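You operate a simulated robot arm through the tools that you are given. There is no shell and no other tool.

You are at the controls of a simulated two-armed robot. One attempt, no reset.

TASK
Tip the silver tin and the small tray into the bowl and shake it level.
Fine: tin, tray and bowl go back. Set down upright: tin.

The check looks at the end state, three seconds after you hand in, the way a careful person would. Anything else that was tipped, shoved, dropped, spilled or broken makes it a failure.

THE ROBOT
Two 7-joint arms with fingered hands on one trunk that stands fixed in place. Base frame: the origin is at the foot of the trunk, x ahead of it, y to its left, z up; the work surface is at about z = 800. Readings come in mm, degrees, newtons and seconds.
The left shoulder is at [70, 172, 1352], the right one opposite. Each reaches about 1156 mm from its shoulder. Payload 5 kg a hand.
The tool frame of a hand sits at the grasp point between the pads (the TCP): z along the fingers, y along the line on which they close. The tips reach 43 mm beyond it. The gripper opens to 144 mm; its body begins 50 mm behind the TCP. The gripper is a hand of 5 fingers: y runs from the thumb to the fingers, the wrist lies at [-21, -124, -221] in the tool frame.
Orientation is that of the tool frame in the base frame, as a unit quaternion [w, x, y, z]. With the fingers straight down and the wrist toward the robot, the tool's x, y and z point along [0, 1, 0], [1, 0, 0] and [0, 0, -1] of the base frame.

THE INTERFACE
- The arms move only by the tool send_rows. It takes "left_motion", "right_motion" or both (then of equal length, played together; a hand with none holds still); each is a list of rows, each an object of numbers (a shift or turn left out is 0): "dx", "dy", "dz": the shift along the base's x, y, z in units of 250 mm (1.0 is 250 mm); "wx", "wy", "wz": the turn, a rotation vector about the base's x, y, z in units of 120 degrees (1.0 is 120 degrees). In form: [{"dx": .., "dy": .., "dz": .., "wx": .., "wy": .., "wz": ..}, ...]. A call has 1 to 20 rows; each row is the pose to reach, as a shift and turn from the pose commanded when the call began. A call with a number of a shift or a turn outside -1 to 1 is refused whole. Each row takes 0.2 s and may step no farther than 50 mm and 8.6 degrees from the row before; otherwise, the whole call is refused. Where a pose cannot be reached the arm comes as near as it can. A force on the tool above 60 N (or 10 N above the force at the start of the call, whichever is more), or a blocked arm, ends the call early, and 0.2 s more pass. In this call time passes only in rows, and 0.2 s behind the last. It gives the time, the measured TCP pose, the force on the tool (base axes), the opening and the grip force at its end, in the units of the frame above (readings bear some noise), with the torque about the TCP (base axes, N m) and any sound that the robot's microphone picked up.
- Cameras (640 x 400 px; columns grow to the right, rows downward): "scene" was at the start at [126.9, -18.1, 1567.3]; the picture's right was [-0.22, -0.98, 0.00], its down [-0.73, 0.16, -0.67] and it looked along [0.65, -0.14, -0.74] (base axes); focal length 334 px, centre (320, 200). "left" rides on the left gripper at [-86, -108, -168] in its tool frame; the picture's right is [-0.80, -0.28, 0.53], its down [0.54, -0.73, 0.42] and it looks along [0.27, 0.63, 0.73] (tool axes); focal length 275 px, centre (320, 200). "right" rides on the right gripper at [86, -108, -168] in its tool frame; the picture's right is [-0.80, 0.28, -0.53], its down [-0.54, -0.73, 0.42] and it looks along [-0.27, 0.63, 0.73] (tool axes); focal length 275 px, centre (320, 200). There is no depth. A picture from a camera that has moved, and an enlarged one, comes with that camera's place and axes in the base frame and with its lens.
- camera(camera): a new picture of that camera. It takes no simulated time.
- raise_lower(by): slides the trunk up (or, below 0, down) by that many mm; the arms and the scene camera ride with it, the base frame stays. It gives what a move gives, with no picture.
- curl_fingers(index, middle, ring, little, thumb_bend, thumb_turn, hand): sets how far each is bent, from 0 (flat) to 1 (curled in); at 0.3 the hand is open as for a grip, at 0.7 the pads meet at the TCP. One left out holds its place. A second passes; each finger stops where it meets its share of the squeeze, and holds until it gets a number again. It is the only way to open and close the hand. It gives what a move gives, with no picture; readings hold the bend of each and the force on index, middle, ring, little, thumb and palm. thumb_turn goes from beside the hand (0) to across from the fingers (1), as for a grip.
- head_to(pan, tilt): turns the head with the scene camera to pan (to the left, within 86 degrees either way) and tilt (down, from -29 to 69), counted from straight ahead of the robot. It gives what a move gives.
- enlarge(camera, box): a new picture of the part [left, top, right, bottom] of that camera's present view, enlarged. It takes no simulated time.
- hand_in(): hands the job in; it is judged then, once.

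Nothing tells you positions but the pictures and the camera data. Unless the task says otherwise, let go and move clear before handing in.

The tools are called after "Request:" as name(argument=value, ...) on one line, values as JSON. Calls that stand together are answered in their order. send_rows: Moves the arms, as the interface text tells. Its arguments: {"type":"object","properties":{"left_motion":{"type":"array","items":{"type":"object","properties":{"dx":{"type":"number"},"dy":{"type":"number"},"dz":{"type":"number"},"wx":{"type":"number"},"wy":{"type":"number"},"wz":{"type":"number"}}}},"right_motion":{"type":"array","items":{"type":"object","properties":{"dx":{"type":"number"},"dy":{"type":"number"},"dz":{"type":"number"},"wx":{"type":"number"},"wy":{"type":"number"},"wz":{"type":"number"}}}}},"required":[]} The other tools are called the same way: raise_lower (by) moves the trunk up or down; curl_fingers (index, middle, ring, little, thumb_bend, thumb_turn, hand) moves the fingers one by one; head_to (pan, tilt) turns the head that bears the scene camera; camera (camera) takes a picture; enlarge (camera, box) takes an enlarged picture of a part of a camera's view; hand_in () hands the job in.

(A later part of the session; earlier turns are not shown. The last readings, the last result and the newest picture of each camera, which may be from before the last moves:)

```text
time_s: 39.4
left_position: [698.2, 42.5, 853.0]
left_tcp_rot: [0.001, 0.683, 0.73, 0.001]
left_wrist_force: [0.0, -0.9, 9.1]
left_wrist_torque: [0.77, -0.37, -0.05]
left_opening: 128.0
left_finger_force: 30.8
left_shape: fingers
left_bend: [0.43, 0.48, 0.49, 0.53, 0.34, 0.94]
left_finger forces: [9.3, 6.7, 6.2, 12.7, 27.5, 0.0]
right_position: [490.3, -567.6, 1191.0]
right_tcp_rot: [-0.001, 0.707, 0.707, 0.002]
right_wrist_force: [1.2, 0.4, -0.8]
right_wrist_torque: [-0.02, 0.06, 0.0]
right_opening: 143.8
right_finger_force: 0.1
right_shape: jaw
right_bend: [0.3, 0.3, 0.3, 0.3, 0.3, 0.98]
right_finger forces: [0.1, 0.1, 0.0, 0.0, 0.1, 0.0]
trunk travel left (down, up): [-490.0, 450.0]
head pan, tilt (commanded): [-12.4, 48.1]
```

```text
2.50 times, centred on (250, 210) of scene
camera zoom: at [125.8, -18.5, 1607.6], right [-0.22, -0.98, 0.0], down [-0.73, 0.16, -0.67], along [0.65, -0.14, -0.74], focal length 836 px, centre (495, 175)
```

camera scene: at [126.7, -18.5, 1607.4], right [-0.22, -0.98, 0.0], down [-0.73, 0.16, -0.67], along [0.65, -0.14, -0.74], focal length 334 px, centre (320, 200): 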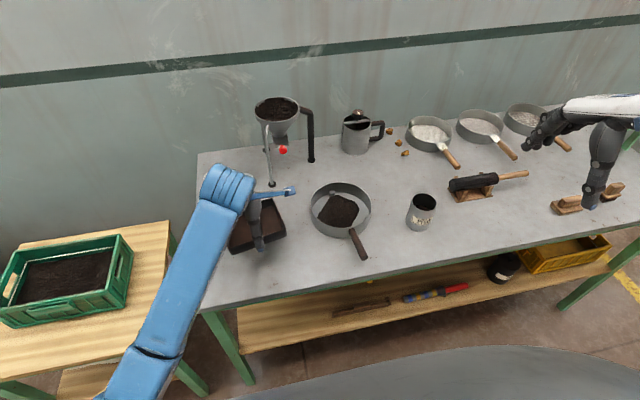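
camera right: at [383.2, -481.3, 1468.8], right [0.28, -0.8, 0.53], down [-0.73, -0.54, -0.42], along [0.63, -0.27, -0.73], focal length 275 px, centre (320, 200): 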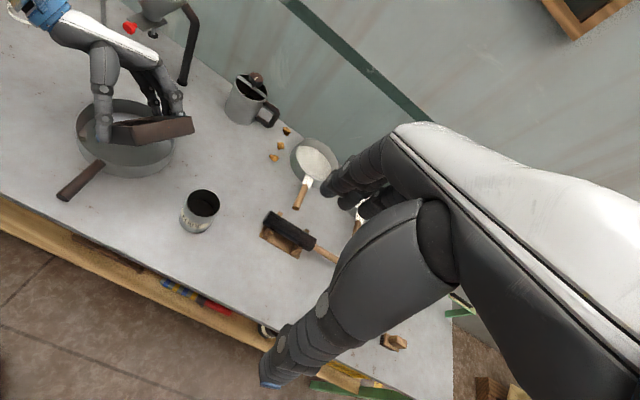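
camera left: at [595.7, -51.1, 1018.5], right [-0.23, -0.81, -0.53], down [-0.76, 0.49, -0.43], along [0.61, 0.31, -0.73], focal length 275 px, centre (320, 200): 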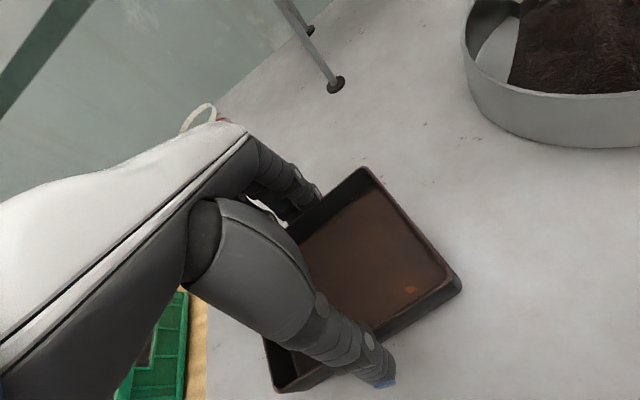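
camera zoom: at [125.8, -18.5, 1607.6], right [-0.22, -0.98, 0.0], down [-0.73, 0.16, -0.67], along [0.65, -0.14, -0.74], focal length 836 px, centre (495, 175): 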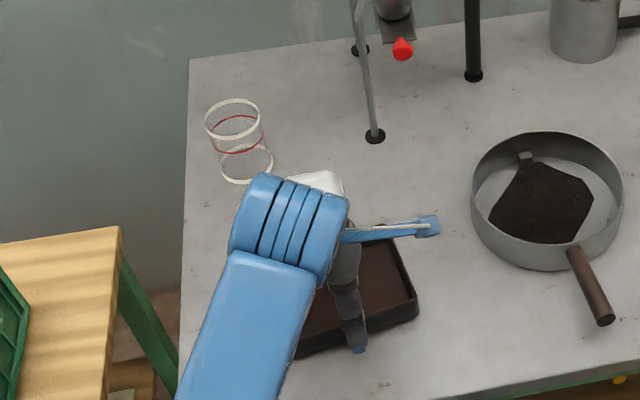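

The tray touches the bench (9 N). I'll check its position against the original before letting go.

Request:
enlarge(camera="scene", box=[250, 190, 330, 270])

Request:
enlarge(camera="left", box=[240, 150, 480, 400])

```text
5.00 times, centred on (290, 230) of scene
camera zoom: at [125.8, -18.5, 1607.6], right [-0.22, -0.98, 0.0], down [-0.73, 0.16, -0.67], along [0.65, -0.14, -0.74], focal length 1672 px, centre (470, 50)
```

zoom: 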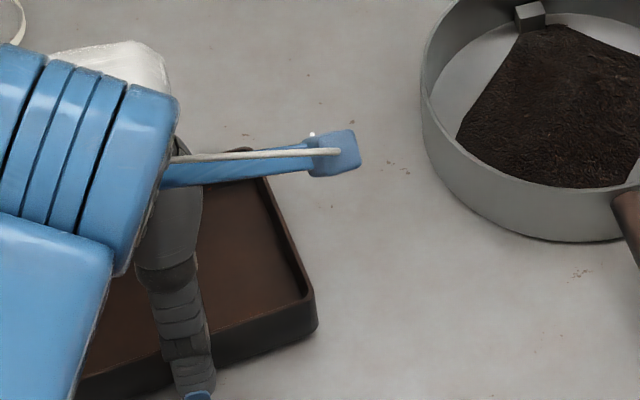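

```text
1.60 times, centred on (360, 275) of left
camera zoom: at [595.7, -51.1, 1018.5], right [-0.23, -0.81, -0.53], down [-0.76, 0.49, -0.43], along [0.61, 0.31, -0.73], focal length 440 px, centre (256, 80)
```

zoom: 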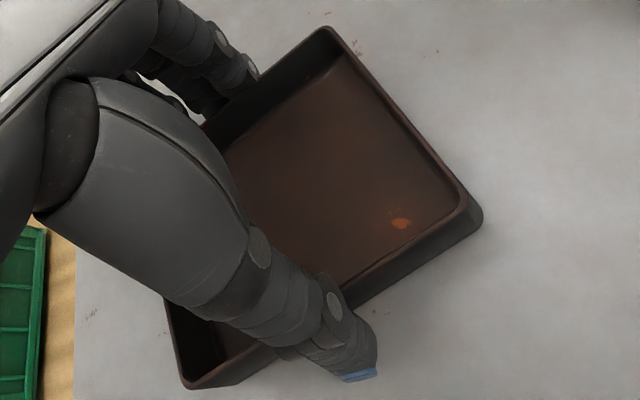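

The tray's centre is within about 5 mm of the original, but it's turned roughly 5° in the grip. I'll lift it slightly, turn it back and set it down.

Request:
send_rows(left_motion=[{"dz": 0.02}, {"dx": 0.004, "dy": 0.006, "dz": 0.03, "wz": -0.014}, {"dx": 0.008, "dy": 0.012, "dz": 0.03, "wz": -0.028}, {"dx": 0.012, "dy": 0.018, "dz": 0.03, "wz": -0.042}, {"dx": 0.012, "dy": 0.018, "dz": 0.015, "wz": -0.042}, {"dx": 0.012, "dy": 0.018, "dz": 0.004, "wz": -0.042}])

Request:
enlarge(camera="left", box=[240, 150, 480, 400])

Request:
enlarge(camera="scene", box=[250, 190, 330, 270])

```text
time_s: 40.8
left_position: [702.3, 46.6, 853.2]
left_tcp_rot: [0.002, 0.714, 0.7, 0.001]
left_wrist_force: [0.0, -1.5, 6.2]
left_wrist_torque: [0.49, -0.37, -0.1]
left_opening: 128.0
left_finger_force: 30.7
left_shape: fingers
left_bend: [0.43, 0.48, 0.49, 0.53, 0.34, 0.94]
left_finger forces: [10.0, 6.8, 6.6, 11.1, 27.2, 0.1]
right_position: [490.5, -568.2, 1192.4]
right_tcp_rot: [-0.001, 0.706, 0.708, 0.0]
right_wrist_force: [-0.6, -0.1, 0.4]
right_wrist_torque: [-0.01, -0.01, 0.03]
right_opening: 143.5
right_finger_force: 0.0
right_shape: jaw
right_bend: [0.3, 0.3, 0.3, 0.3, 0.3, 0.98]
right_finger forces: [0.1, 0.0, 0.1, 0.0, 0.0, 0.1]
trunk travel left (down, up): [-490.0, 450.0]
head pan, tilt (commanded): [-12.4, 48.1]
```

```text
1.60 times, centred on (360, 275) of left
camera zoom: at [590.9, -37.3, 1019.5], right [-0.3, -0.79, -0.53], down [-0.71, 0.56, -0.43], along [0.63, 0.25, -0.73], focal length 440 px, centre (256, 80)
```

zoom: 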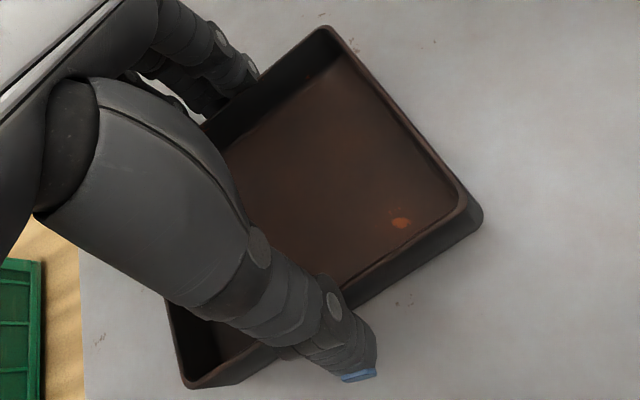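

```text
5.00 times, centred on (290, 230) of scene
camera zoom: at [125.8, -18.5, 1607.6], right [-0.22, -0.98, 0.0], down [-0.73, 0.16, -0.67], along [0.65, -0.14, -0.74], focal length 1672 px, centre (470, 50)
```

zoom: 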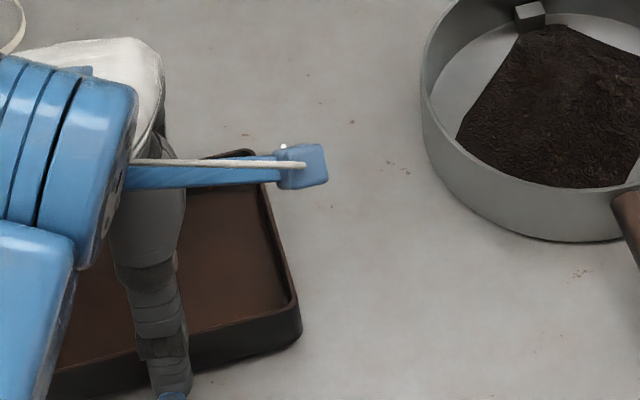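

Corner positions now match the original within a couple of millimetres. I'll release the tray.

Request:
curl_fingers(hand="left", index=0.36, middle=0.4, ring=0.4, little=0.42, thumb_bend=0.32)

Request:
curl_fingers(hand="left", index=0.26, middle=0.26, ring=0.26, little=0.26, thumb_bend=0.24)

Request:
camera(camera="left")

```text
time_s: 41.8
left_position: [701.1, 47.3, 851.3]
left_tcp_rot: [0.001, 0.714, 0.7, -0.001]
left_wrist_force: [0.3, 0.3, -0.6]
left_wrist_torque: [0.03, -0.01, 0.03]
left_opening: 136.1
left_finger_force: 0.3
left_shape: fingers
left_bend: [0.36, 0.4, 0.4, 0.42, 0.32, 0.97]
left_finger forces: [0.0, 0.1, 0.1, 0.1, 0.3, 0.0]
right_position: [490.5, -567.6, 1191.4]
right_tcp_rot: [0.0, 0.707, 0.708, -0.001]
right_wrist_force: [0.4, 0.4, 0.8]
right_wrist_torque: [0.01, 0.0, 0.0]
right_opening: 143.5
right_finger_force: 0.1
right_shape: jaw
right_bend: [0.3, 0.3, 0.3, 0.3, 0.3, 0.98]
right_finger forces: [0.0, 0.0, 0.1, 0.0, 0.0, 0.0]
trunk travel left (down, up): [-490.0, 450.0]
head pan, tilt (commanded): [-12.4, 48.1]
```

```text
time_s: 42.8
left_position: [701.5, 47.1, 851.0]
left_tcp_rot: [0.001, 0.714, 0.7, 0.0]
left_wrist_force: [-0.4, -0.7, -0.3]
left_wrist_torque: [0.01, 0.02, 0.0]
left_opening: 164.7
left_finger_force: 0.2
left_shape: fingers
left_bend: [0.26, 0.26, 0.26, 0.26, 0.24, 0.97]
left_finger forces: [0.0, 0.0, 0.0, 0.0, 0.0, 0.0]
right_position: [490.8, -567.0, 1192.2]
right_tcp_rot: [0.0, 0.707, 0.707, 0.0]
right_wrist_force: [0.7, 0.2, -0.6]
right_wrist_torque: [0.0, 0.0, 0.02]
right_opening: 143.7
right_finger_force: 0.1
right_shape: jaw
right_bend: [0.3, 0.3, 0.3, 0.3, 0.3, 0.98]
right_finger forces: [0.0, 0.0, 0.1, 0.1, 0.0, 0.0]
trunk travel left (down, up): [-490.0, 450.0]
head pan, tilt (commanded): [-12.4, 48.1]
```

```text
taken
camera left: at [591.4, -37.0, 1018.2], right [-0.3, -0.79, -0.53], down [-0.71, 0.56, -0.42], along [0.63, 0.25, -0.73], focal length 275 px, centre (320, 200)
```

left: 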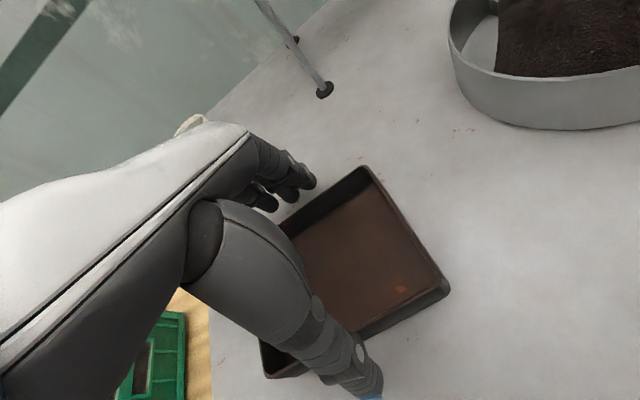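

The tray rests flat on the bench with the fingers clear of it. I'll raise the left hand straight up and park it to the left.

Request:
send_rows(left_motion=[{"dz": 0.08}, {"dz": 0.22}, {"dz": 0.4}, {"dz": 0.58}, {"dz": 0.76}, {"dz": 0.94}, {"dx": -0.1, "dy": 0.1, "dz": 1.0}, {"dx": -0.2, "dy": 0.25, "dz": 1.0}, {"dx": -0.3, "dy": 0.4, "dz": 1.0}, {"dx": -0.4, "dy": 0.55, "dz": 1.0}, {"dx": -0.4, "dy": 0.7, "dz": 1.0}, {"dx": -0.4, "dy": 0.85, "dz": 1.0}])

Request:
raise_lower(by=-40)

Request:
camera(camera="scene")

Request:
camera(camera="left")

Request:
camera(camera="right")

```text
time_s: 45.4
left_position: [601.5, 259.4, 1101.9]
left_tcp_rot: [0.001, 0.714, 0.7, 0.0]
left_wrist_force: [0.4, -0.4, 0.2]
left_wrist_torque: [0.0, 0.0, 0.0]
left_opening: 165.1
left_finger_force: 0.0
left_shape: fingers
left_bend: [0.26, 0.26, 0.26, 0.26, 0.24, 0.98]
left_finger forces: [0.0, 0.0, 0.0, 0.1, 0.1, 0.0]
right_position: [490.6, -566.8, 1191.4]
right_tcp_rot: [0.001, 0.707, 0.707, 0.0]
right_wrist_force: [0.1, 0.3, -1.3]
right_wrist_torque: [0.01, -0.03, -0.01]
right_opening: 143.5
right_finger_force: 0.0
right_shape: jaw
right_bend: [0.3, 0.3, 0.3, 0.3, 0.3, 0.98]
right_finger forces: [0.1, 0.0, 0.0, 0.0, 0.1, 0.0]
trunk travel left (down, up): [-490.0, 450.0]
head pan, tilt (commanded): [-12.4, 48.1]
```

```text
time_s: 46.2
left_position: [600.9, 259.6, 1062.5]
left_tcp_rot: [0.002, 0.714, 0.7, -0.001]
left_wrist_force: [-0.1, -0.3, 0.6]
left_wrist_torque: [-0.01, -0.05, 0.01]
left_opening: 165.0
left_finger_force: 0.0
left_shape: fingers
left_bend: [0.26, 0.26, 0.26, 0.26, 0.24, 0.98]
left_finger forces: [0.1, 0.0, 0.0, 0.0, 0.0, 0.0]
right_position: [490.5, -568.3, 1151.8]
right_tcp_rot: [0.0, 0.707, 0.707, 0.0]
right_wrist_force: [-0.3, -0.3, 0.0]
right_wrist_torque: [-0.02, -0.02, 0.01]
right_opening: 143.7
right_finger_force: 0.0
right_shape: jaw
right_bend: [0.3, 0.3, 0.3, 0.3, 0.3, 0.98]
right_finger forces: [0.0, 0.1, 0.0, 0.0, 0.0, 0.0]
trunk travel left (down, up): [-450.0, 490.0]
head pan, tilt (commanded): [-12.4, 48.1]
```

```text
taken
camera scene: at [126.2, -17.9, 1567.5], right [-0.21, -0.98, 0.0], down [-0.73, 0.16, -0.67], along [0.65, -0.14, -0.74], focal length 334 px, centre (320, 200)
```

scene: 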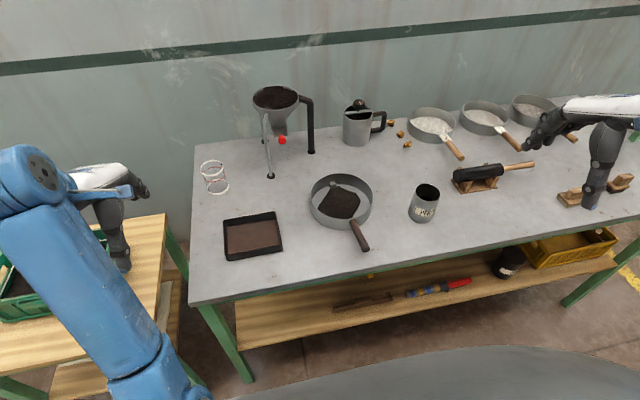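

```text
taken
camera left: at [491.5, 175.6, 1229.2], right [-0.3, -0.79, -0.53], down [-0.71, 0.56, -0.42], along [0.63, 0.25, -0.73], focal length 275 px, centre (320, 200)
```

left: 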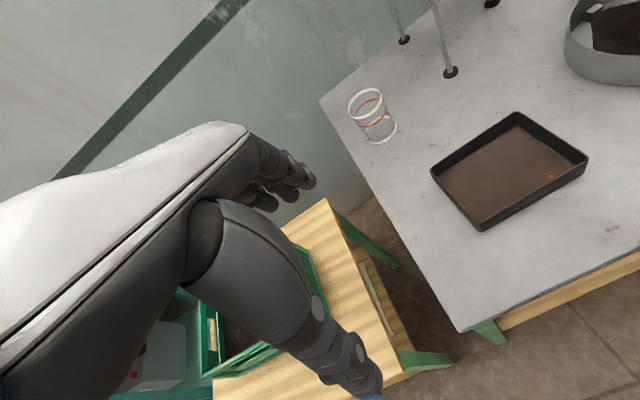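

```text
taken
camera right: at [382.2, -481.0, 1319.3], right [0.28, -0.8, 0.53], down [-0.73, -0.54, -0.42], along [0.63, -0.27, -0.73], focal length 275 px, centre (320, 200)
```

right: 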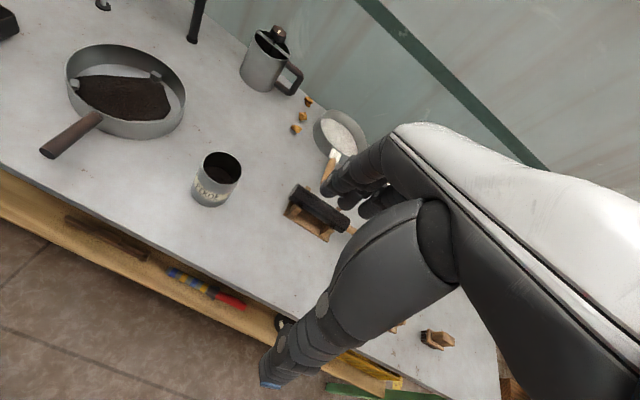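

The tray is back. I'll compare it with the first view and check the heap in the bowl.

Request:
enlarge(camera="scene", box=[200, 150, 460, 290])

Request:
enlarge(camera="scene", box=[290, 160, 390, 260])

Request:
enlarge(camera="right", box=[30, 20, 260, 220])

```text
2.46 times, centred on (330, 220) of scene
camera zoom: at [126.2, -17.9, 1567.5], right [-0.21, -0.98, 0.0], down [-0.73, 0.16, -0.67], along [0.65, -0.14, -0.74], focal length 823 px, centre (295, 151)
```

zoom: 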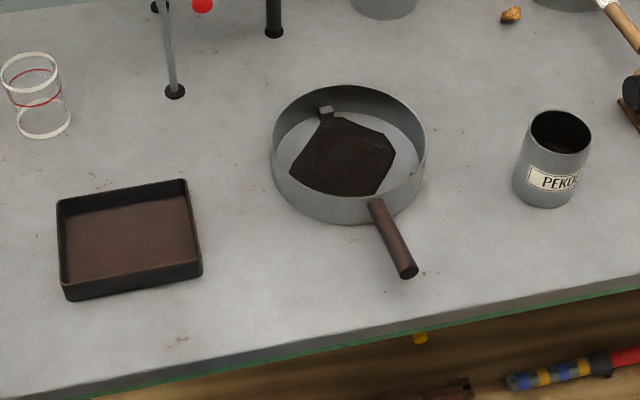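

```text
4.00 times, centred on (340, 210) of scene
camera zoom: at [126.2, -17.9, 1567.5], right [-0.21, -0.98, 0.0], down [-0.73, 0.16, -0.67], along [0.65, -0.14, -0.74], focal length 1338 px, centre (240, 160)
```

zoom: 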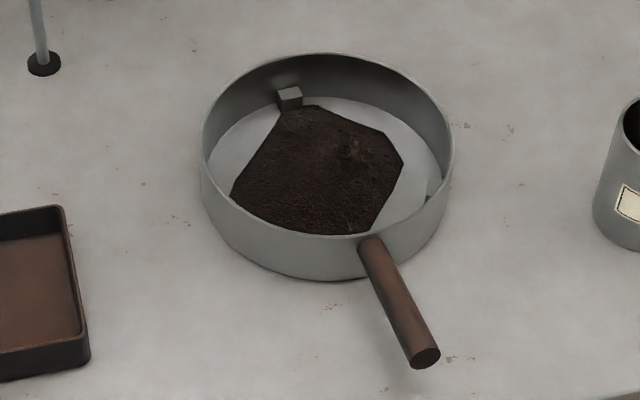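

```text
2.00 times, centred on (145, 120) of right
camera zoom: at [382.2, -481.0, 1319.3], right [0.28, -0.8, 0.53], down [-0.73, -0.54, -0.42], along [0.63, -0.27, -0.73], focal length 551 px, centre (670, 360)
```

zoom: 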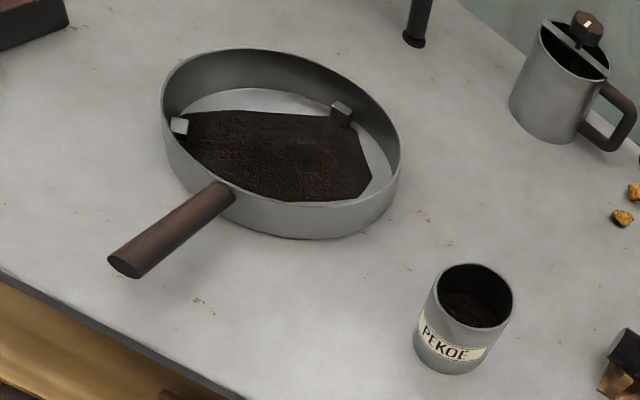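

The tray sits within a few millimetres of its start and the bowl hasn't moved. Next is the tin at about (680, -444), rim near z 898. I'll turn the right hand sideways, palm facing left, for a side grip that leaves the mouth free.

Request:
send_rows(right_motion=[{"wx": 0.0625}, {"wx": 0.125}, {"wx": 0.1875}, {"wx": 0.25}, {"wx": 0.3125}, {"wx": 0.375}, {"wx": 0.4375}, {"wx": 0.5}, {"wx": 0.5625}, {"wx": 0.625}])

Request:
camera(camera="scene")

Request:
camera(camera="right")

```text
time_s: 48.6
left_position: [603.8, 260.3, 1061.0]
left_tcp_rot: [0.0, 0.714, 0.7, -0.002]
left_wrist_force: [0.8, 1.5, 0.0]
left_wrist_torque: [0.01, 0.05, -0.02]
left_opening: 164.9
left_finger_force: 0.1
left_shape: fingers
left_bend: [0.26, 0.26, 0.26, 0.26, 0.24, 0.98]
left_finger forces: [0.0, 0.1, 0.2, 0.0, 0.0, 0.0]
right_position: [472.0, -565.6, 1115.5]
right_tcp_rot: [-0.456, 0.58, 0.54, 0.404]
right_wrist_force: [0.1, 1.2, 0.9]
right_wrist_torque: [-0.06, 0.02, 0.02]
right_opening: 143.8
right_finger_force: 0.0
right_shape: jaw
right_bend: [0.3, 0.3, 0.3, 0.3, 0.3, 0.97]
right_finger forces: [0.0, 0.2, 0.0, 0.0, 0.1, 0.0]
trunk travel left (down, up): [-450.0, 490.0]
head pan, tilt (commanded): [-12.4, 48.1]
stopped in row 10 (right hand): the arm was blocked; the commanded pose is now the measured one
```

```text
taken
camera scene: at [129.4, -15.7, 1567.1], right [-0.21, -0.98, 0.0], down [-0.73, 0.16, -0.67], along [0.65, -0.14, -0.74], focal length 334 px, centre (320, 200)
```

scene: 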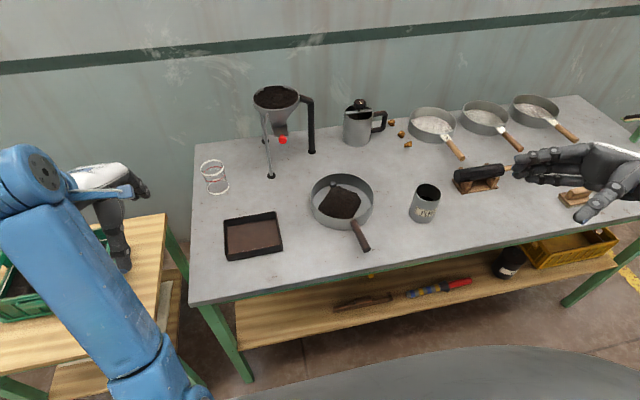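

```text
taken
camera right: at [376.0, -705.3, 1250.2], right [0.22, -0.72, -0.66], down [-0.78, 0.27, -0.56], along [0.58, 0.64, -0.5], focal length 275 px, centre (320, 200)
```

right: 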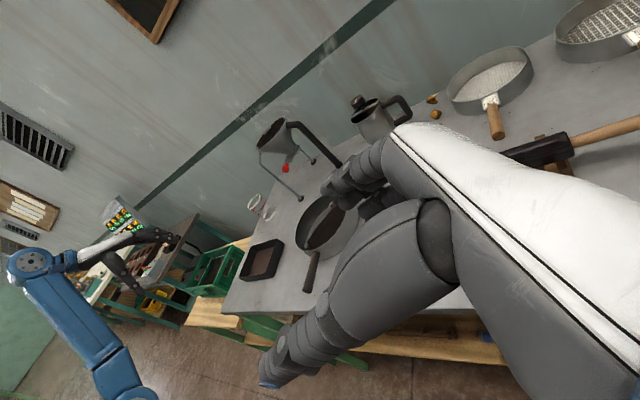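

The hand reached the sideways orientation, with the block coming only from being far out right. I'll yaw it 25° and bring it over the tin, staying high.

Request:
send_rows(right_motion=[{"dx": 0.119, "dy": 0.07, "dz": -0.03, "wx": -0.0015, "wy": -0.0062, "wz": -0.0297}, {"dx": 0.238, "dy": 0.139, "dz": -0.08, "wx": -0.0029, "wy": -0.0125, "wz": -0.0595}, {"dx": 0.357, "dy": 0.208, "dz": -0.14, "wx": -0.0044, "wy": -0.0187, "wz": -0.0892}, {"dx": 0.475, "dy": 0.278, "dz": -0.21, "wx": -0.0059, "wy": -0.025, "wz": -0.119}, {"dx": 0.594, "dy": 0.347, "dz": -0.28, "wx": -0.0074, "wy": -0.0312, "wz": -0.1487}, {"dx": 0.713, "dy": 0.417, "dz": -0.35, "wx": -0.0088, "wy": -0.0375, "wz": -0.1785}, {"dx": 0.832, "dy": 0.486, "dz": -0.422, "wx": -0.0103, "wy": -0.0437, "wz": -0.2082}])

Request:
camera(camera="scene")

Request:
camera(camera="right")

```text
time_s: 50.2
left_position: [601.6, 258.7, 1063.1]
left_tcp_rot: [0.0, 0.714, 0.7, 0.001]
left_wrist_force: [-0.7, -0.4, 0.6]
left_wrist_torque: [0.04, -0.11, 0.01]
left_opening: 165.1
left_finger_force: 0.1
left_shape: fingers
left_bend: [0.26, 0.26, 0.26, 0.26, 0.24, 0.98]
left_finger forces: [0.1, 0.0, 0.0, 0.0, 0.0, 0.1]
right_position: [593.2, -516.9, 1087.2]
right_tcp_rot: [-0.327, 0.669, 0.427, 0.513]
right_wrist_force: [1.2, 0.9, 1.9]
right_wrist_torque: [-0.13, 0.1, 0.08]
right_opening: 143.8
right_finger_force: 0.0
right_shape: jaw
right_bend: [0.3, 0.3, 0.3, 0.3, 0.3, 0.98]
right_finger forces: [0.1, 0.0, 0.0, 0.0, 0.0, 0.0]
right hand out of reach, approached as far as the arm can: row 4, 5, 6, 7
trunk travel left (down, up): [-450.0, 490.0]
head pan, tilt (commanded): [-12.4, 48.1]
```

```text
taken
camera scene: at [125.7, -19.5, 1567.2], right [-0.21, -0.98, 0.0], down [-0.73, 0.16, -0.67], along [0.65, -0.14, -0.74], focal length 334 px, centre (320, 200)
```

scene: 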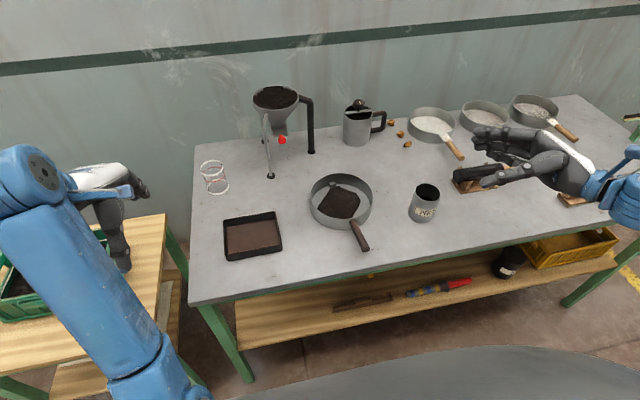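

```text
taken
camera right: at [435.9, -597.4, 1212.1], right [-0.04, -0.78, -0.63], down [-0.54, 0.55, -0.64], along [0.84, 0.31, -0.45], focal length 275 px, centre (320, 200)
```

right: 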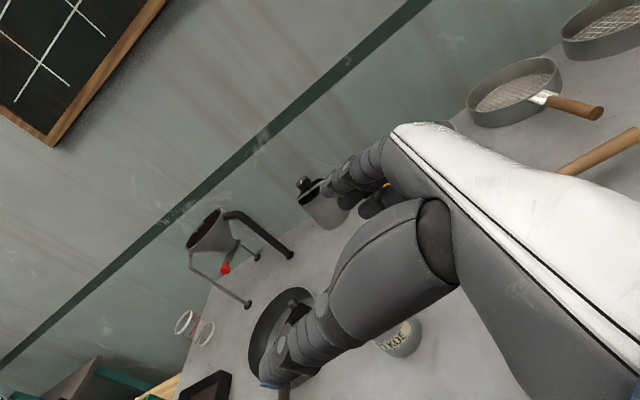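

The orientation is right but the arm can't carry it this far with the wrist bent outward. A more natural handshake pose, yawed about 45°, should reach, so I'll turn further while heading for the point above the tin.

Request:
send_rows(right_motion=[{"dz": 0.05, "wz": -0.042}, {"dz": 0.05, "wz": -0.084}, {"dz": 0.05, "wz": -0.126}, {"dz": 0.05, "wz": -0.167}, {"dz": 0.05, "wz": -0.167}])

Request:
camera(camera="scene")

Request:
camera(camera="right")

```text
time_s: 51.4
left_position: [600.9, 258.8, 1062.1]
left_tcp_rot: [0.0, 0.714, 0.701, 0.0]
left_wrist_force: [-0.6, -0.4, 0.2]
left_wrist_torque: [0.03, -0.03, 0.03]
left_opening: 165.1
left_finger_force: 0.1
left_shape: fingers
left_bend: [0.26, 0.26, 0.26, 0.26, 0.24, 0.98]
left_finger forces: [0.0, 0.0, 0.0, 0.0, 0.1, 0.1]
right_position: [592.5, -518.7, 1097.3]
right_tcp_rot: [-0.232, 0.732, 0.305, 0.563]
right_wrist_force: [-0.2, 0.4, -0.2]
right_wrist_torque: [0.01, -0.01, 0.02]
right_opening: 143.7
right_finger_force: 0.1
right_shape: jaw
right_bend: [0.3, 0.3, 0.3, 0.3, 0.3, 0.98]
right_finger forces: [0.0, 0.0, 0.0, 0.0, 0.0, 0.1]
trunk travel left (down, up): [-450.0, 490.0]
head pan, tilt (commanded): [-12.4, 48.1]
```

```text
taken
camera scene: at [126.8, -18.9, 1567.3], right [-0.22, -0.98, 0.0], down [-0.73, 0.16, -0.67], along [0.65, -0.14, -0.74], focal length 334 px, centre (320, 200)
```

scene: 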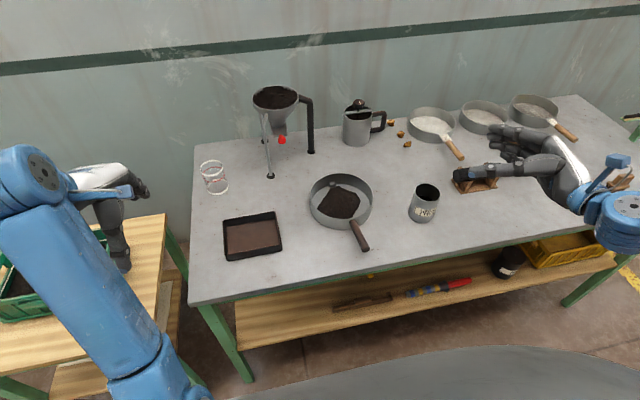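

```text
taken
camera right: at [417.2, -539.9, 1222.4], right [-0.31, -0.71, -0.63], down [-0.32, 0.7, -0.64], along [0.9, 0.01, -0.44], focal length 275 px, centre (320, 200)
```

right: 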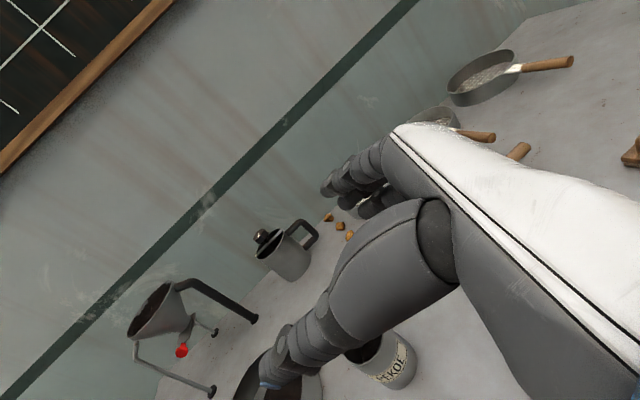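

The hand now holds the 45° handshake pose at (593, -518). I'll move it to above the tin.

Request:
send_rows(right_motion=[{"dx": 0.07, "dy": 0.059, "dz": -0.05}, {"dx": 0.139, "dy": 0.118, "dz": -0.12}, {"dx": 0.209, "dy": 0.176, "dz": -0.2}, {"dx": 0.278, "dy": 0.235, "dz": -0.28}, {"dx": 0.348, "dy": 0.294, "dz": -0.34}])

Request:
camera(camera="scene")

Request:
camera(camera="right")

```text
time_s: 52.6
left_position: [602.7, 259.2, 1063.4]
left_tcp_rot: [-0.001, 0.714, 0.7, 0.0]
left_wrist_force: [-0.7, 0.0, 0.1]
left_wrist_torque: [0.04, 0.03, 0.0]
left_opening: 165.2
left_finger_force: 0.1
left_shape: fingers
left_bend: [0.26, 0.26, 0.26, 0.26, 0.24, 0.98]
left_finger forces: [0.0, 0.1, 0.0, 0.1, 0.1, 0.0]
right_position: [679.9, -445.4, 1009.9]
right_tcp_rot: [-0.231, 0.732, 0.304, 0.564]
right_wrist_force: [0.2, 0.4, 1.2]
right_wrist_torque: [-0.09, 0.03, 0.06]
right_opening: 143.8
right_finger_force: 0.0
right_shape: jaw
right_bend: [0.3, 0.3, 0.3, 0.3, 0.3, 0.98]
right_finger forces: [0.0, 0.0, 0.1, 0.0, 0.0, 0.0]
trunk travel left (down, up): [-450.0, 490.0]
head pan, tilt (commanded): [-12.4, 48.1]
```

```text
taken
camera scene: at [128.0, -18.6, 1567.2], right [-0.22, -0.98, 0.0], down [-0.73, 0.16, -0.67], along [0.65, -0.14, -0.74], focal length 334 px, centre (320, 200)
```

scene: 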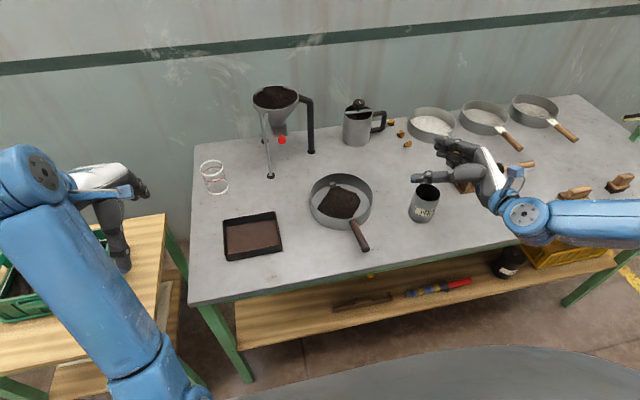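

```text
taken
camera right: at [504.7, -466.2, 1136.1], right [-0.31, -0.71, -0.63], down [-0.32, 0.7, -0.64], along [0.9, 0.01, -0.44], focal length 275 px, centre (320, 200)
```

right: 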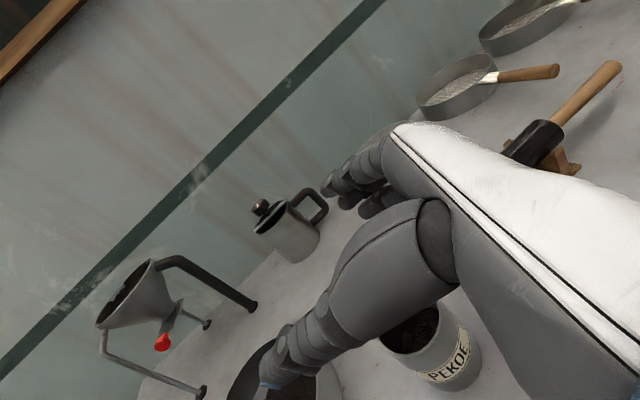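

The hand straddles the tin from above, with thumb and fingers on either side. I'll lower it partway and check clearances.

Request:
send_rows(right_motion=[{"dz": -0.1}, {"dz": -0.22}, {"dz": -0.34}, {"dz": -0.44}, {"dz": -0.5}])

Request:
enlarge(camera="scene", box=[380, 120, 560, 260])

Request:
camera(camera="right")

```text
time_s: 53.8
left_position: [602.1, 258.8, 1063.1]
left_tcp_rot: [0.001, 0.714, 0.7, 0.0]
left_wrist_force: [1.2, 0.3, 0.6]
left_wrist_torque: [0.02, 0.01, 0.0]
left_opening: 164.9
left_finger_force: 0.1
left_shape: fingers
left_bend: [0.26, 0.26, 0.26, 0.26, 0.24, 0.98]
left_finger forces: [0.1, 0.0, 0.1, 0.0, 0.0, 0.1]
right_position: [680.3, -442.9, 885.8]
right_tcp_rot: [-0.232, 0.732, 0.305, 0.564]
right_wrist_force: [-0.3, -0.8, -1.4]
right_wrist_torque: [0.04, 0.02, 0.01]
right_opening: 143.9
right_finger_force: 0.1
right_shape: jaw
right_bend: [0.3, 0.3, 0.3, 0.3, 0.3, 0.98]
right_finger forces: [0.0, 0.0, 0.1, 0.0, 0.0, 0.0]
trunk travel left (down, up): [-450.0, 490.0]
head pan, tilt (commanded): [-12.4, 48.1]
```

```text
2.86 times, centred on (470, 190) of scene
camera zoom: at [126.8, -18.5, 1567.4], right [-0.22, -0.98, 0.0], down [-0.73, 0.16, -0.67], along [0.65, -0.14, -0.74], focal length 955 px, centre (-109, 229)
```

zoom: 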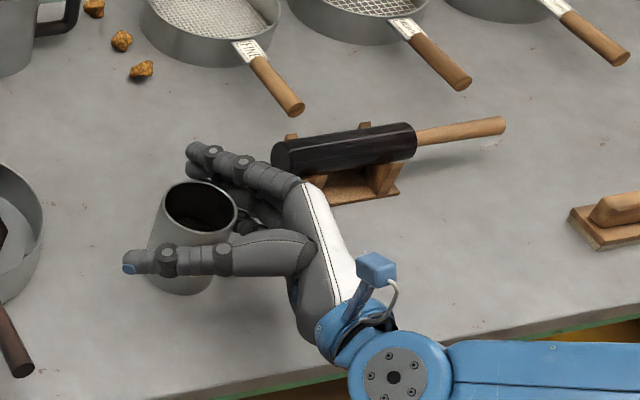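

```text
taken
camera right: at [504.5, -465.6, 1011.5], right [-0.31, -0.71, -0.63], down [-0.32, 0.7, -0.64], along [0.9, 0.01, -0.44], focal length 275 px, centre (320, 200)
```

right: 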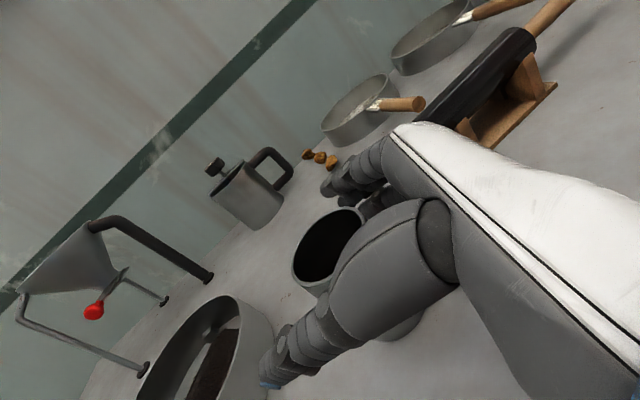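

The tin is nicely between thumb and fingers and the mallet is clear. I'll lower the last 22 mm and close gently.

Request:
send_rows(right_motion=[{"dz": -0.04}, {"dz": -0.07}, {"dz": -0.088}])

Request:
curl_fingers(hand="right", index=0.42, middle=0.42, ring=0.42, little=0.42, thumb_bend=0.42)

Request:
enlarge(camera="scene", box=[380, 120, 560, 260])

Request:
camera(camera="right")

```text
time_s: 54.6
left_position: [601.5, 258.0, 1062.5]
left_tcp_rot: [0.0, 0.714, 0.7, -0.001]
left_wrist_force: [0.6, -0.5, -0.7]
left_wrist_torque: [0.0, 0.02, 0.0]
left_opening: 164.9
left_finger_force: 0.0
left_shape: fingers
left_bend: [0.26, 0.26, 0.26, 0.26, 0.24, 0.98]
left_finger forces: [0.0, 0.0, 0.0, 0.0, 0.1, 0.0]
right_position: [679.7, -443.0, 864.3]
right_tcp_rot: [-0.232, 0.732, 0.305, 0.564]
right_wrist_force: [-1.6, 0.4, 1.9]
right_wrist_torque: [-0.11, -0.05, -0.02]
right_opening: 143.7
right_finger_force: 0.0
right_shape: jaw
right_bend: [0.3, 0.3, 0.3, 0.3, 0.3, 0.98]
right_finger forces: [0.0, 0.1, 0.1, 1.8, 0.1, 0.1]
trunk travel left (down, up): [-450.0, 490.0]
head pan, tilt (commanded): [-12.4, 48.1]
```

```text
time_s: 55.6
left_position: [602.2, 259.9, 1062.4]
left_tcp_rot: [0.001, 0.714, 0.7, -0.001]
left_wrist_force: [0.4, -0.1, 0.1]
left_wrist_torque: [0.02, 0.0, -0.01]
left_opening: 164.8
left_finger_force: 0.1
left_shape: fingers
left_bend: [0.26, 0.26, 0.26, 0.26, 0.24, 0.98]
left_finger forces: [0.1, 0.0, 0.0, 0.1, 0.0, 0.0]
right_position: [679.7, -443.2, 866.8]
right_tcp_rot: [-0.232, 0.731, 0.305, 0.564]
right_wrist_force: [1.5, -3.8, 9.1]
right_wrist_torque: [-0.7, -0.5, -0.07]
right_opening: 108.1
right_finger_force: 5.0
right_shape: fingers
right_bend: [0.42, 0.42, 0.42, 0.4, 0.42, 0.98]
right_finger forces: [0.1, 0.0, 0.0, 9.4, 0.0, 0.0]
trunk travel left (down, up): [-450.0, 490.0]
head pan, tilt (commanded): [-12.4, 48.1]
```

```text
2.86 times, centred on (470, 190) of scene
camera zoom: at [126.2, -17.9, 1567.4], right [-0.22, -0.98, 0.0], down [-0.73, 0.16, -0.67], along [0.65, -0.14, -0.74], focal length 955 px, centre (-109, 229)
```

zoom: 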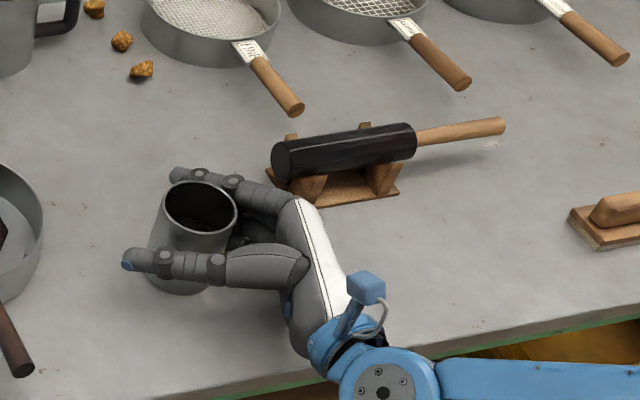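

```text
taken
camera right: at [503.9, -465.4, 990.8], right [-0.31, -0.71, -0.63], down [-0.32, 0.7, -0.64], along [0.9, 0.01, -0.44], focal length 275 px, centre (320, 200)
```

right: 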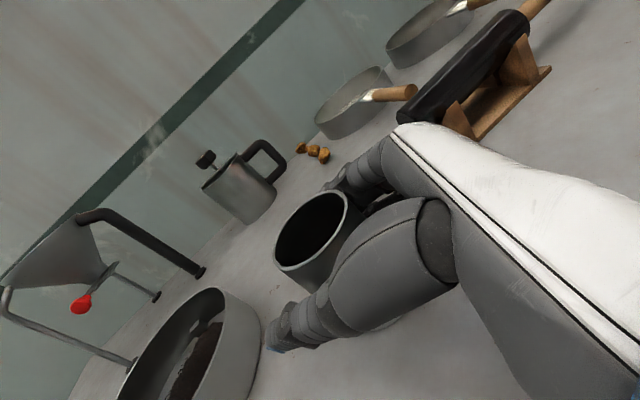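

The little finger is brushing the bench (9 N upward), so I'll raise 12 mm before closing further.

Request:
send_rows(right_motion=[{"dz": 0.025}, {"dz": 0.05}])

Request:
curl_fingers(hand="right", index=0.47, middle=0.47, ring=0.47, little=0.47, thumb_bend=0.46)

Request:
enlarge(camera="scene", box=[380, 120, 560, 260])

Request:
camera(camera="right")

```text
time_s: 56.2
left_position: [601.5, 259.8, 1061.5]
left_tcp_rot: [0.001, 0.714, 0.7, 0.0]
left_wrist_force: [-0.2, -0.2, -0.1]
left_wrist_torque: [0.0, -0.04, 0.01]
left_opening: 164.9
left_finger_force: 0.0
left_shape: fingers
left_bend: [0.26, 0.26, 0.26, 0.26, 0.24, 0.98]
left_finger forces: [0.1, 0.1, 0.0, 0.1, 0.1, 0.0]
right_position: [678.7, -441.9, 876.2]
right_tcp_rot: [-0.232, 0.733, 0.305, 0.563]
right_wrist_force: [-0.4, 0.9, -0.4]
right_wrist_torque: [-0.01, 0.06, 0.01]
right_opening: 108.1
right_finger_force: 0.2
right_shape: fingers
right_bend: [0.42, 0.42, 0.42, 0.42, 0.42, 0.98]
right_finger forces: [0.0, 0.0, 0.0, 0.1, 0.1, 0.1]
trunk travel left (down, up): [-450.0, 490.0]
head pan, tilt (commanded): [-12.4, 48.1]
```

```text
time_s: 57.2
left_position: [602.3, 259.1, 1061.1]
left_tcp_rot: [0.001, 0.714, 0.701, -0.001]
left_wrist_force: [0.4, 0.3, -0.7]
left_wrist_torque: [-0.03, 0.0, 0.01]
left_opening: 164.9
left_finger_force: 0.1
left_shape: fingers
left_bend: [0.26, 0.26, 0.26, 0.26, 0.24, 0.98]
left_finger forces: [0.0, 0.0, 0.1, 0.1, 0.1, 0.1]
right_position: [679.7, -443.2, 876.7]
right_tcp_rot: [-0.233, 0.733, 0.304, 0.563]
right_wrist_force: [-0.3, 0.0, 0.3]
right_wrist_torque: [0.03, 0.02, 0.01]
right_opening: 91.6
right_finger_force: 0.0
right_shape: fingers
right_bend: [0.47, 0.47, 0.47, 0.47, 0.46, 0.98]
right_finger forces: [0.1, 0.0, 0.0, 0.0, 0.0, 0.1]
trunk travel left (down, up): [-450.0, 490.0]
head pan, tilt (commanded): [-12.4, 48.1]
```

```text
2.86 times, centred on (470, 190) of scene
camera zoom: at [126.8, -18.1, 1567.3], right [-0.22, -0.98, 0.0], down [-0.73, 0.16, -0.67], along [0.65, -0.14, -0.74], focal length 955 px, centre (-109, 229)
```

zoom: 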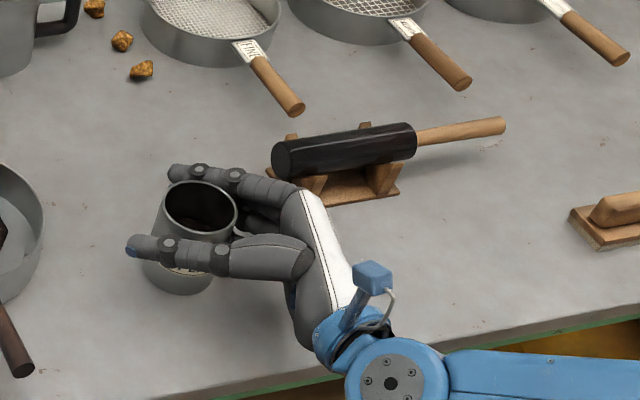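

```text
taken
camera right: at [504.0, -465.7, 1002.8], right [-0.31, -0.71, -0.63], down [-0.32, 0.7, -0.64], along [0.9, 0.01, -0.45], focal length 275 px, centre (320, 200)
```

right: 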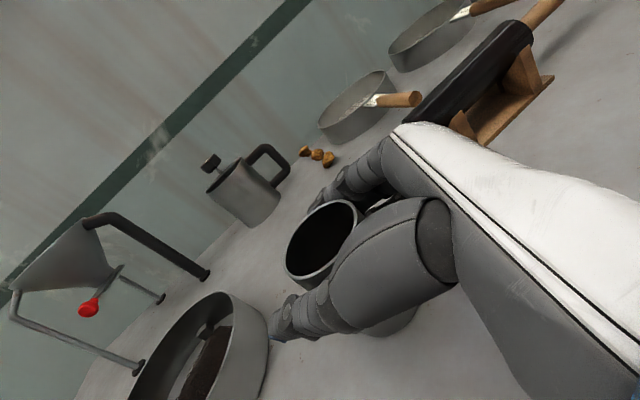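

No contact yet at 92 mm opening, so I'll keep closing in small steps.

Request:
curl_fingers(hand="right", index=0.52, middle=0.52, ring=0.52, little=0.52, thumb_bend=0.51)

Request:
enlarge(camera="scene", box=[380, 120, 560, 260])

Request:
camera(camera="right")

```text
time_s: 58.2
left_position: [602.4, 259.1, 1062.4]
left_tcp_rot: [0.001, 0.713, 0.701, 0.0]
left_wrist_force: [-0.7, -0.2, -0.3]
left_wrist_torque: [0.02, 0.04, 0.02]
left_opening: 164.9
left_finger_force: 0.0
left_shape: fingers
left_bend: [0.26, 0.26, 0.26, 0.26, 0.24, 0.98]
left_finger forces: [0.0, 0.0, 0.0, 0.0, 0.1, 0.0]
right_position: [679.7, -443.0, 876.7]
right_tcp_rot: [-0.232, 0.732, 0.305, 0.563]
right_wrist_force: [0.5, -0.7, 0.2]
right_wrist_torque: [-0.01, -0.03, 0.02]
right_opening: 74.1
right_finger_force: 0.0
right_shape: fingers
right_bend: [0.52, 0.52, 0.52, 0.52, 0.51, 0.98]
right_finger forces: [0.4, 0.1, 0.1, 0.0, 0.0, 0.1]
trunk travel left (down, up): [-450.0, 490.0]
head pan, tilt (commanded): [-12.4, 48.1]
```

```text
2.86 times, centred on (470, 190) of scene
camera zoom: at [126.9, -18.1, 1567.3], right [-0.22, -0.98, 0.0], down [-0.73, 0.16, -0.67], along [0.65, -0.14, -0.74], focal length 955 px, centre (-109, 229)
```

zoom: 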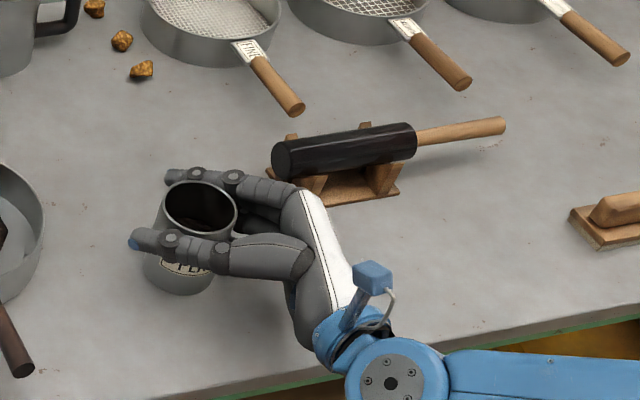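

```text
taken
camera right: at [504.0, -465.7, 1002.8], right [-0.31, -0.71, -0.63], down [-0.32, 0.7, -0.64], along [0.9, 0.01, -0.45], focal length 275 px, centre (320, 200)
```

right: 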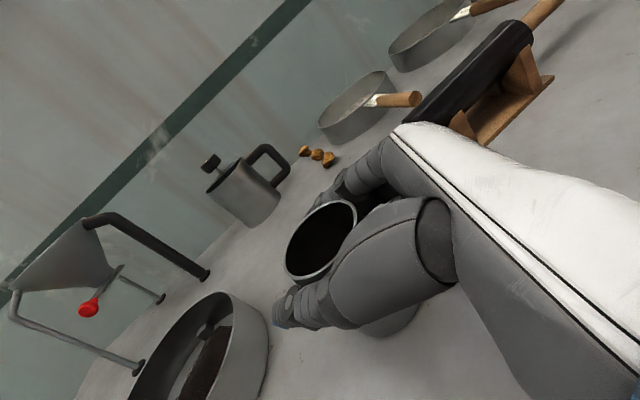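

The index has just met the tin. I'll close until all fingers bear on it.

Request:
curl_fingers(hand="right", index=0.55, middle=0.56, ring=0.56, little=0.56, thumb_bend=0.56)

Request:
enlarge(camera="scene", box=[380, 120, 560, 260])

Request:
camera(camera="right")

```text
time_s: 59.2
left_position: [602.3, 258.7, 1062.5]
left_tcp_rot: [0.0, 0.714, 0.7, -0.001]
left_wrist_force: [-0.6, -0.8, -0.7]
left_wrist_torque: [-0.02, 0.01, -0.02]
left_opening: 164.8
left_finger_force: 0.1
left_shape: fingers
left_bend: [0.26, 0.26, 0.26, 0.26, 0.24, 0.98]
left_finger forces: [0.0, 0.1, 0.0, 0.0, 0.1, 0.0]
right_position: [678.1, -444.0, 876.1]
right_tcp_rot: [-0.232, 0.732, 0.305, 0.564]
right_wrist_force: [-0.1, -0.7, 1.9]
right_wrist_torque: [-0.06, -0.09, 0.0]
right_opening: 68.1
right_finger_force: 6.5
right_shape: fingers
right_bend: [0.53, 0.56, 0.55, 0.55, 0.53, 0.97]
right_finger forces: [3.3, 0.0, 0.8, 2.9, 6.2, 0.0]
trunk travel left (down, up): [-450.0, 490.0]
head pan, tilt (commanded): [-12.4, 48.1]
```

```text
2.86 times, centred on (470, 190) of scene
camera zoom: at [126.8, -18.1, 1567.4], right [-0.22, -0.98, 0.0], down [-0.73, 0.16, -0.67], along [0.65, -0.14, -0.74], focal length 955 px, centre (-109, 229)
```

zoom: 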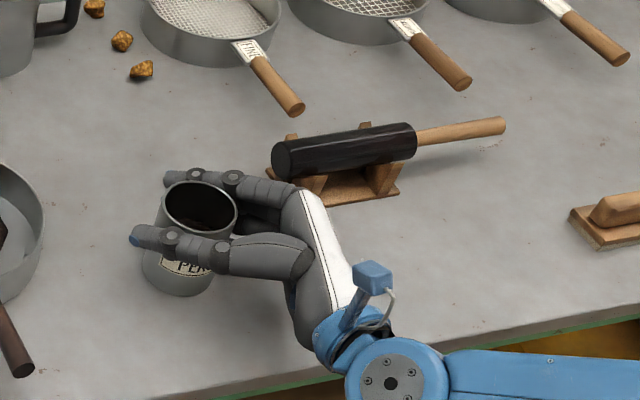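

```text
taken
camera right: at [504.0, -465.6, 1002.8], right [-0.31, -0.71, -0.63], down [-0.32, 0.7, -0.64], along [0.9, 0.01, -0.45], focal length 275 px, centre (320, 200)
```

right: 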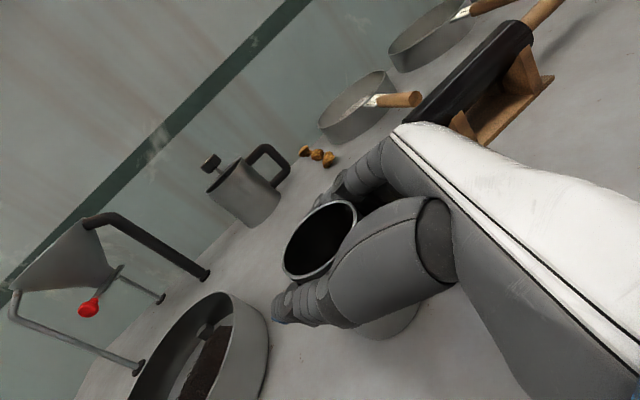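

Contact is spread over the thumb, index, ring and little fingers, and the tin stands still. I'll firm up the squeeze.

Request:
curl_fingers(hand="right", index=0.62, middle=0.64, ring=0.63, little=0.63, thumb_bend=0.66)

Request:
enlarge(camera="scene", box=[380, 120, 560, 260])

Request:
camera(camera="right")

```text
time_s: 60.2
left_position: [601.2, 258.7, 1062.1]
left_tcp_rot: [0.001, 0.714, 0.7, -0.001]
left_wrist_force: [-0.2, 0.4, 0.2]
left_wrist_torque: [-0.02, 0.0, 0.03]
left_opening: 164.6
left_finger_force: 0.0
left_shape: fingers
left_bend: [0.26, 0.26, 0.26, 0.26, 0.24, 0.98]
left_finger forces: [0.0, 0.1, 0.0, 0.1, 0.1, 0.1]
right_position: [678.4, -442.5, 877.3]
right_tcp_rot: [-0.232, 0.732, 0.306, 0.563]
right_wrist_force: [0.4, -1.3, 2.8]
right_wrist_torque: [-0.11, -0.11, 0.03]
right_opening: 63.5
right_finger_force: 26.9
right_shape: fingers
right_bend: [0.55, 0.62, 0.6, 0.6, 0.57, 0.95]
right_finger forces: [13.5, 3.2, 4.3, 6.1, 26.7, 0.0]
trunk travel left (down, up): [-450.0, 490.0]
head pan, tilt (commanded): [-12.4, 48.1]
```

```text
2.86 times, centred on (470, 190) of scene
camera zoom: at [126.8, -18.0, 1567.4], right [-0.21, -0.98, 0.0], down [-0.73, 0.16, -0.67], along [0.65, -0.14, -0.74], focal length 955 px, centre (-109, 229)
```

zoom: 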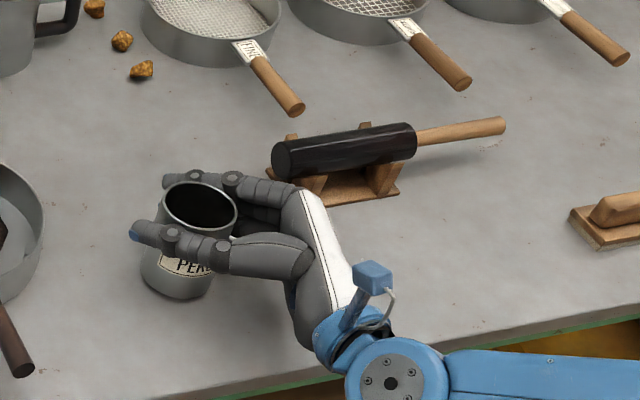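

```text
taken
camera right: at [504.0, -465.6, 1002.9], right [-0.31, -0.71, -0.63], down [-0.32, 0.7, -0.64], along [0.9, 0.01, -0.45], focal length 275 px, centre (320, 200)
```

right: 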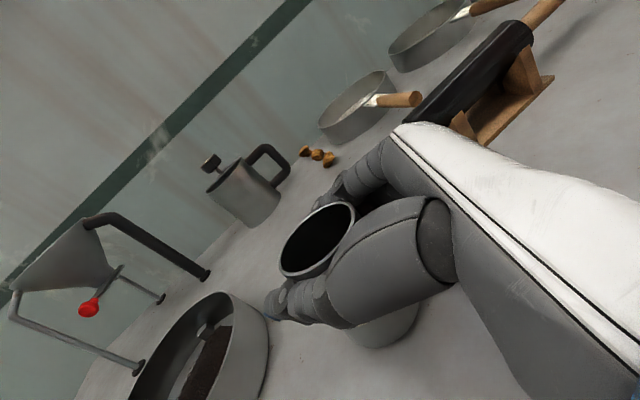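

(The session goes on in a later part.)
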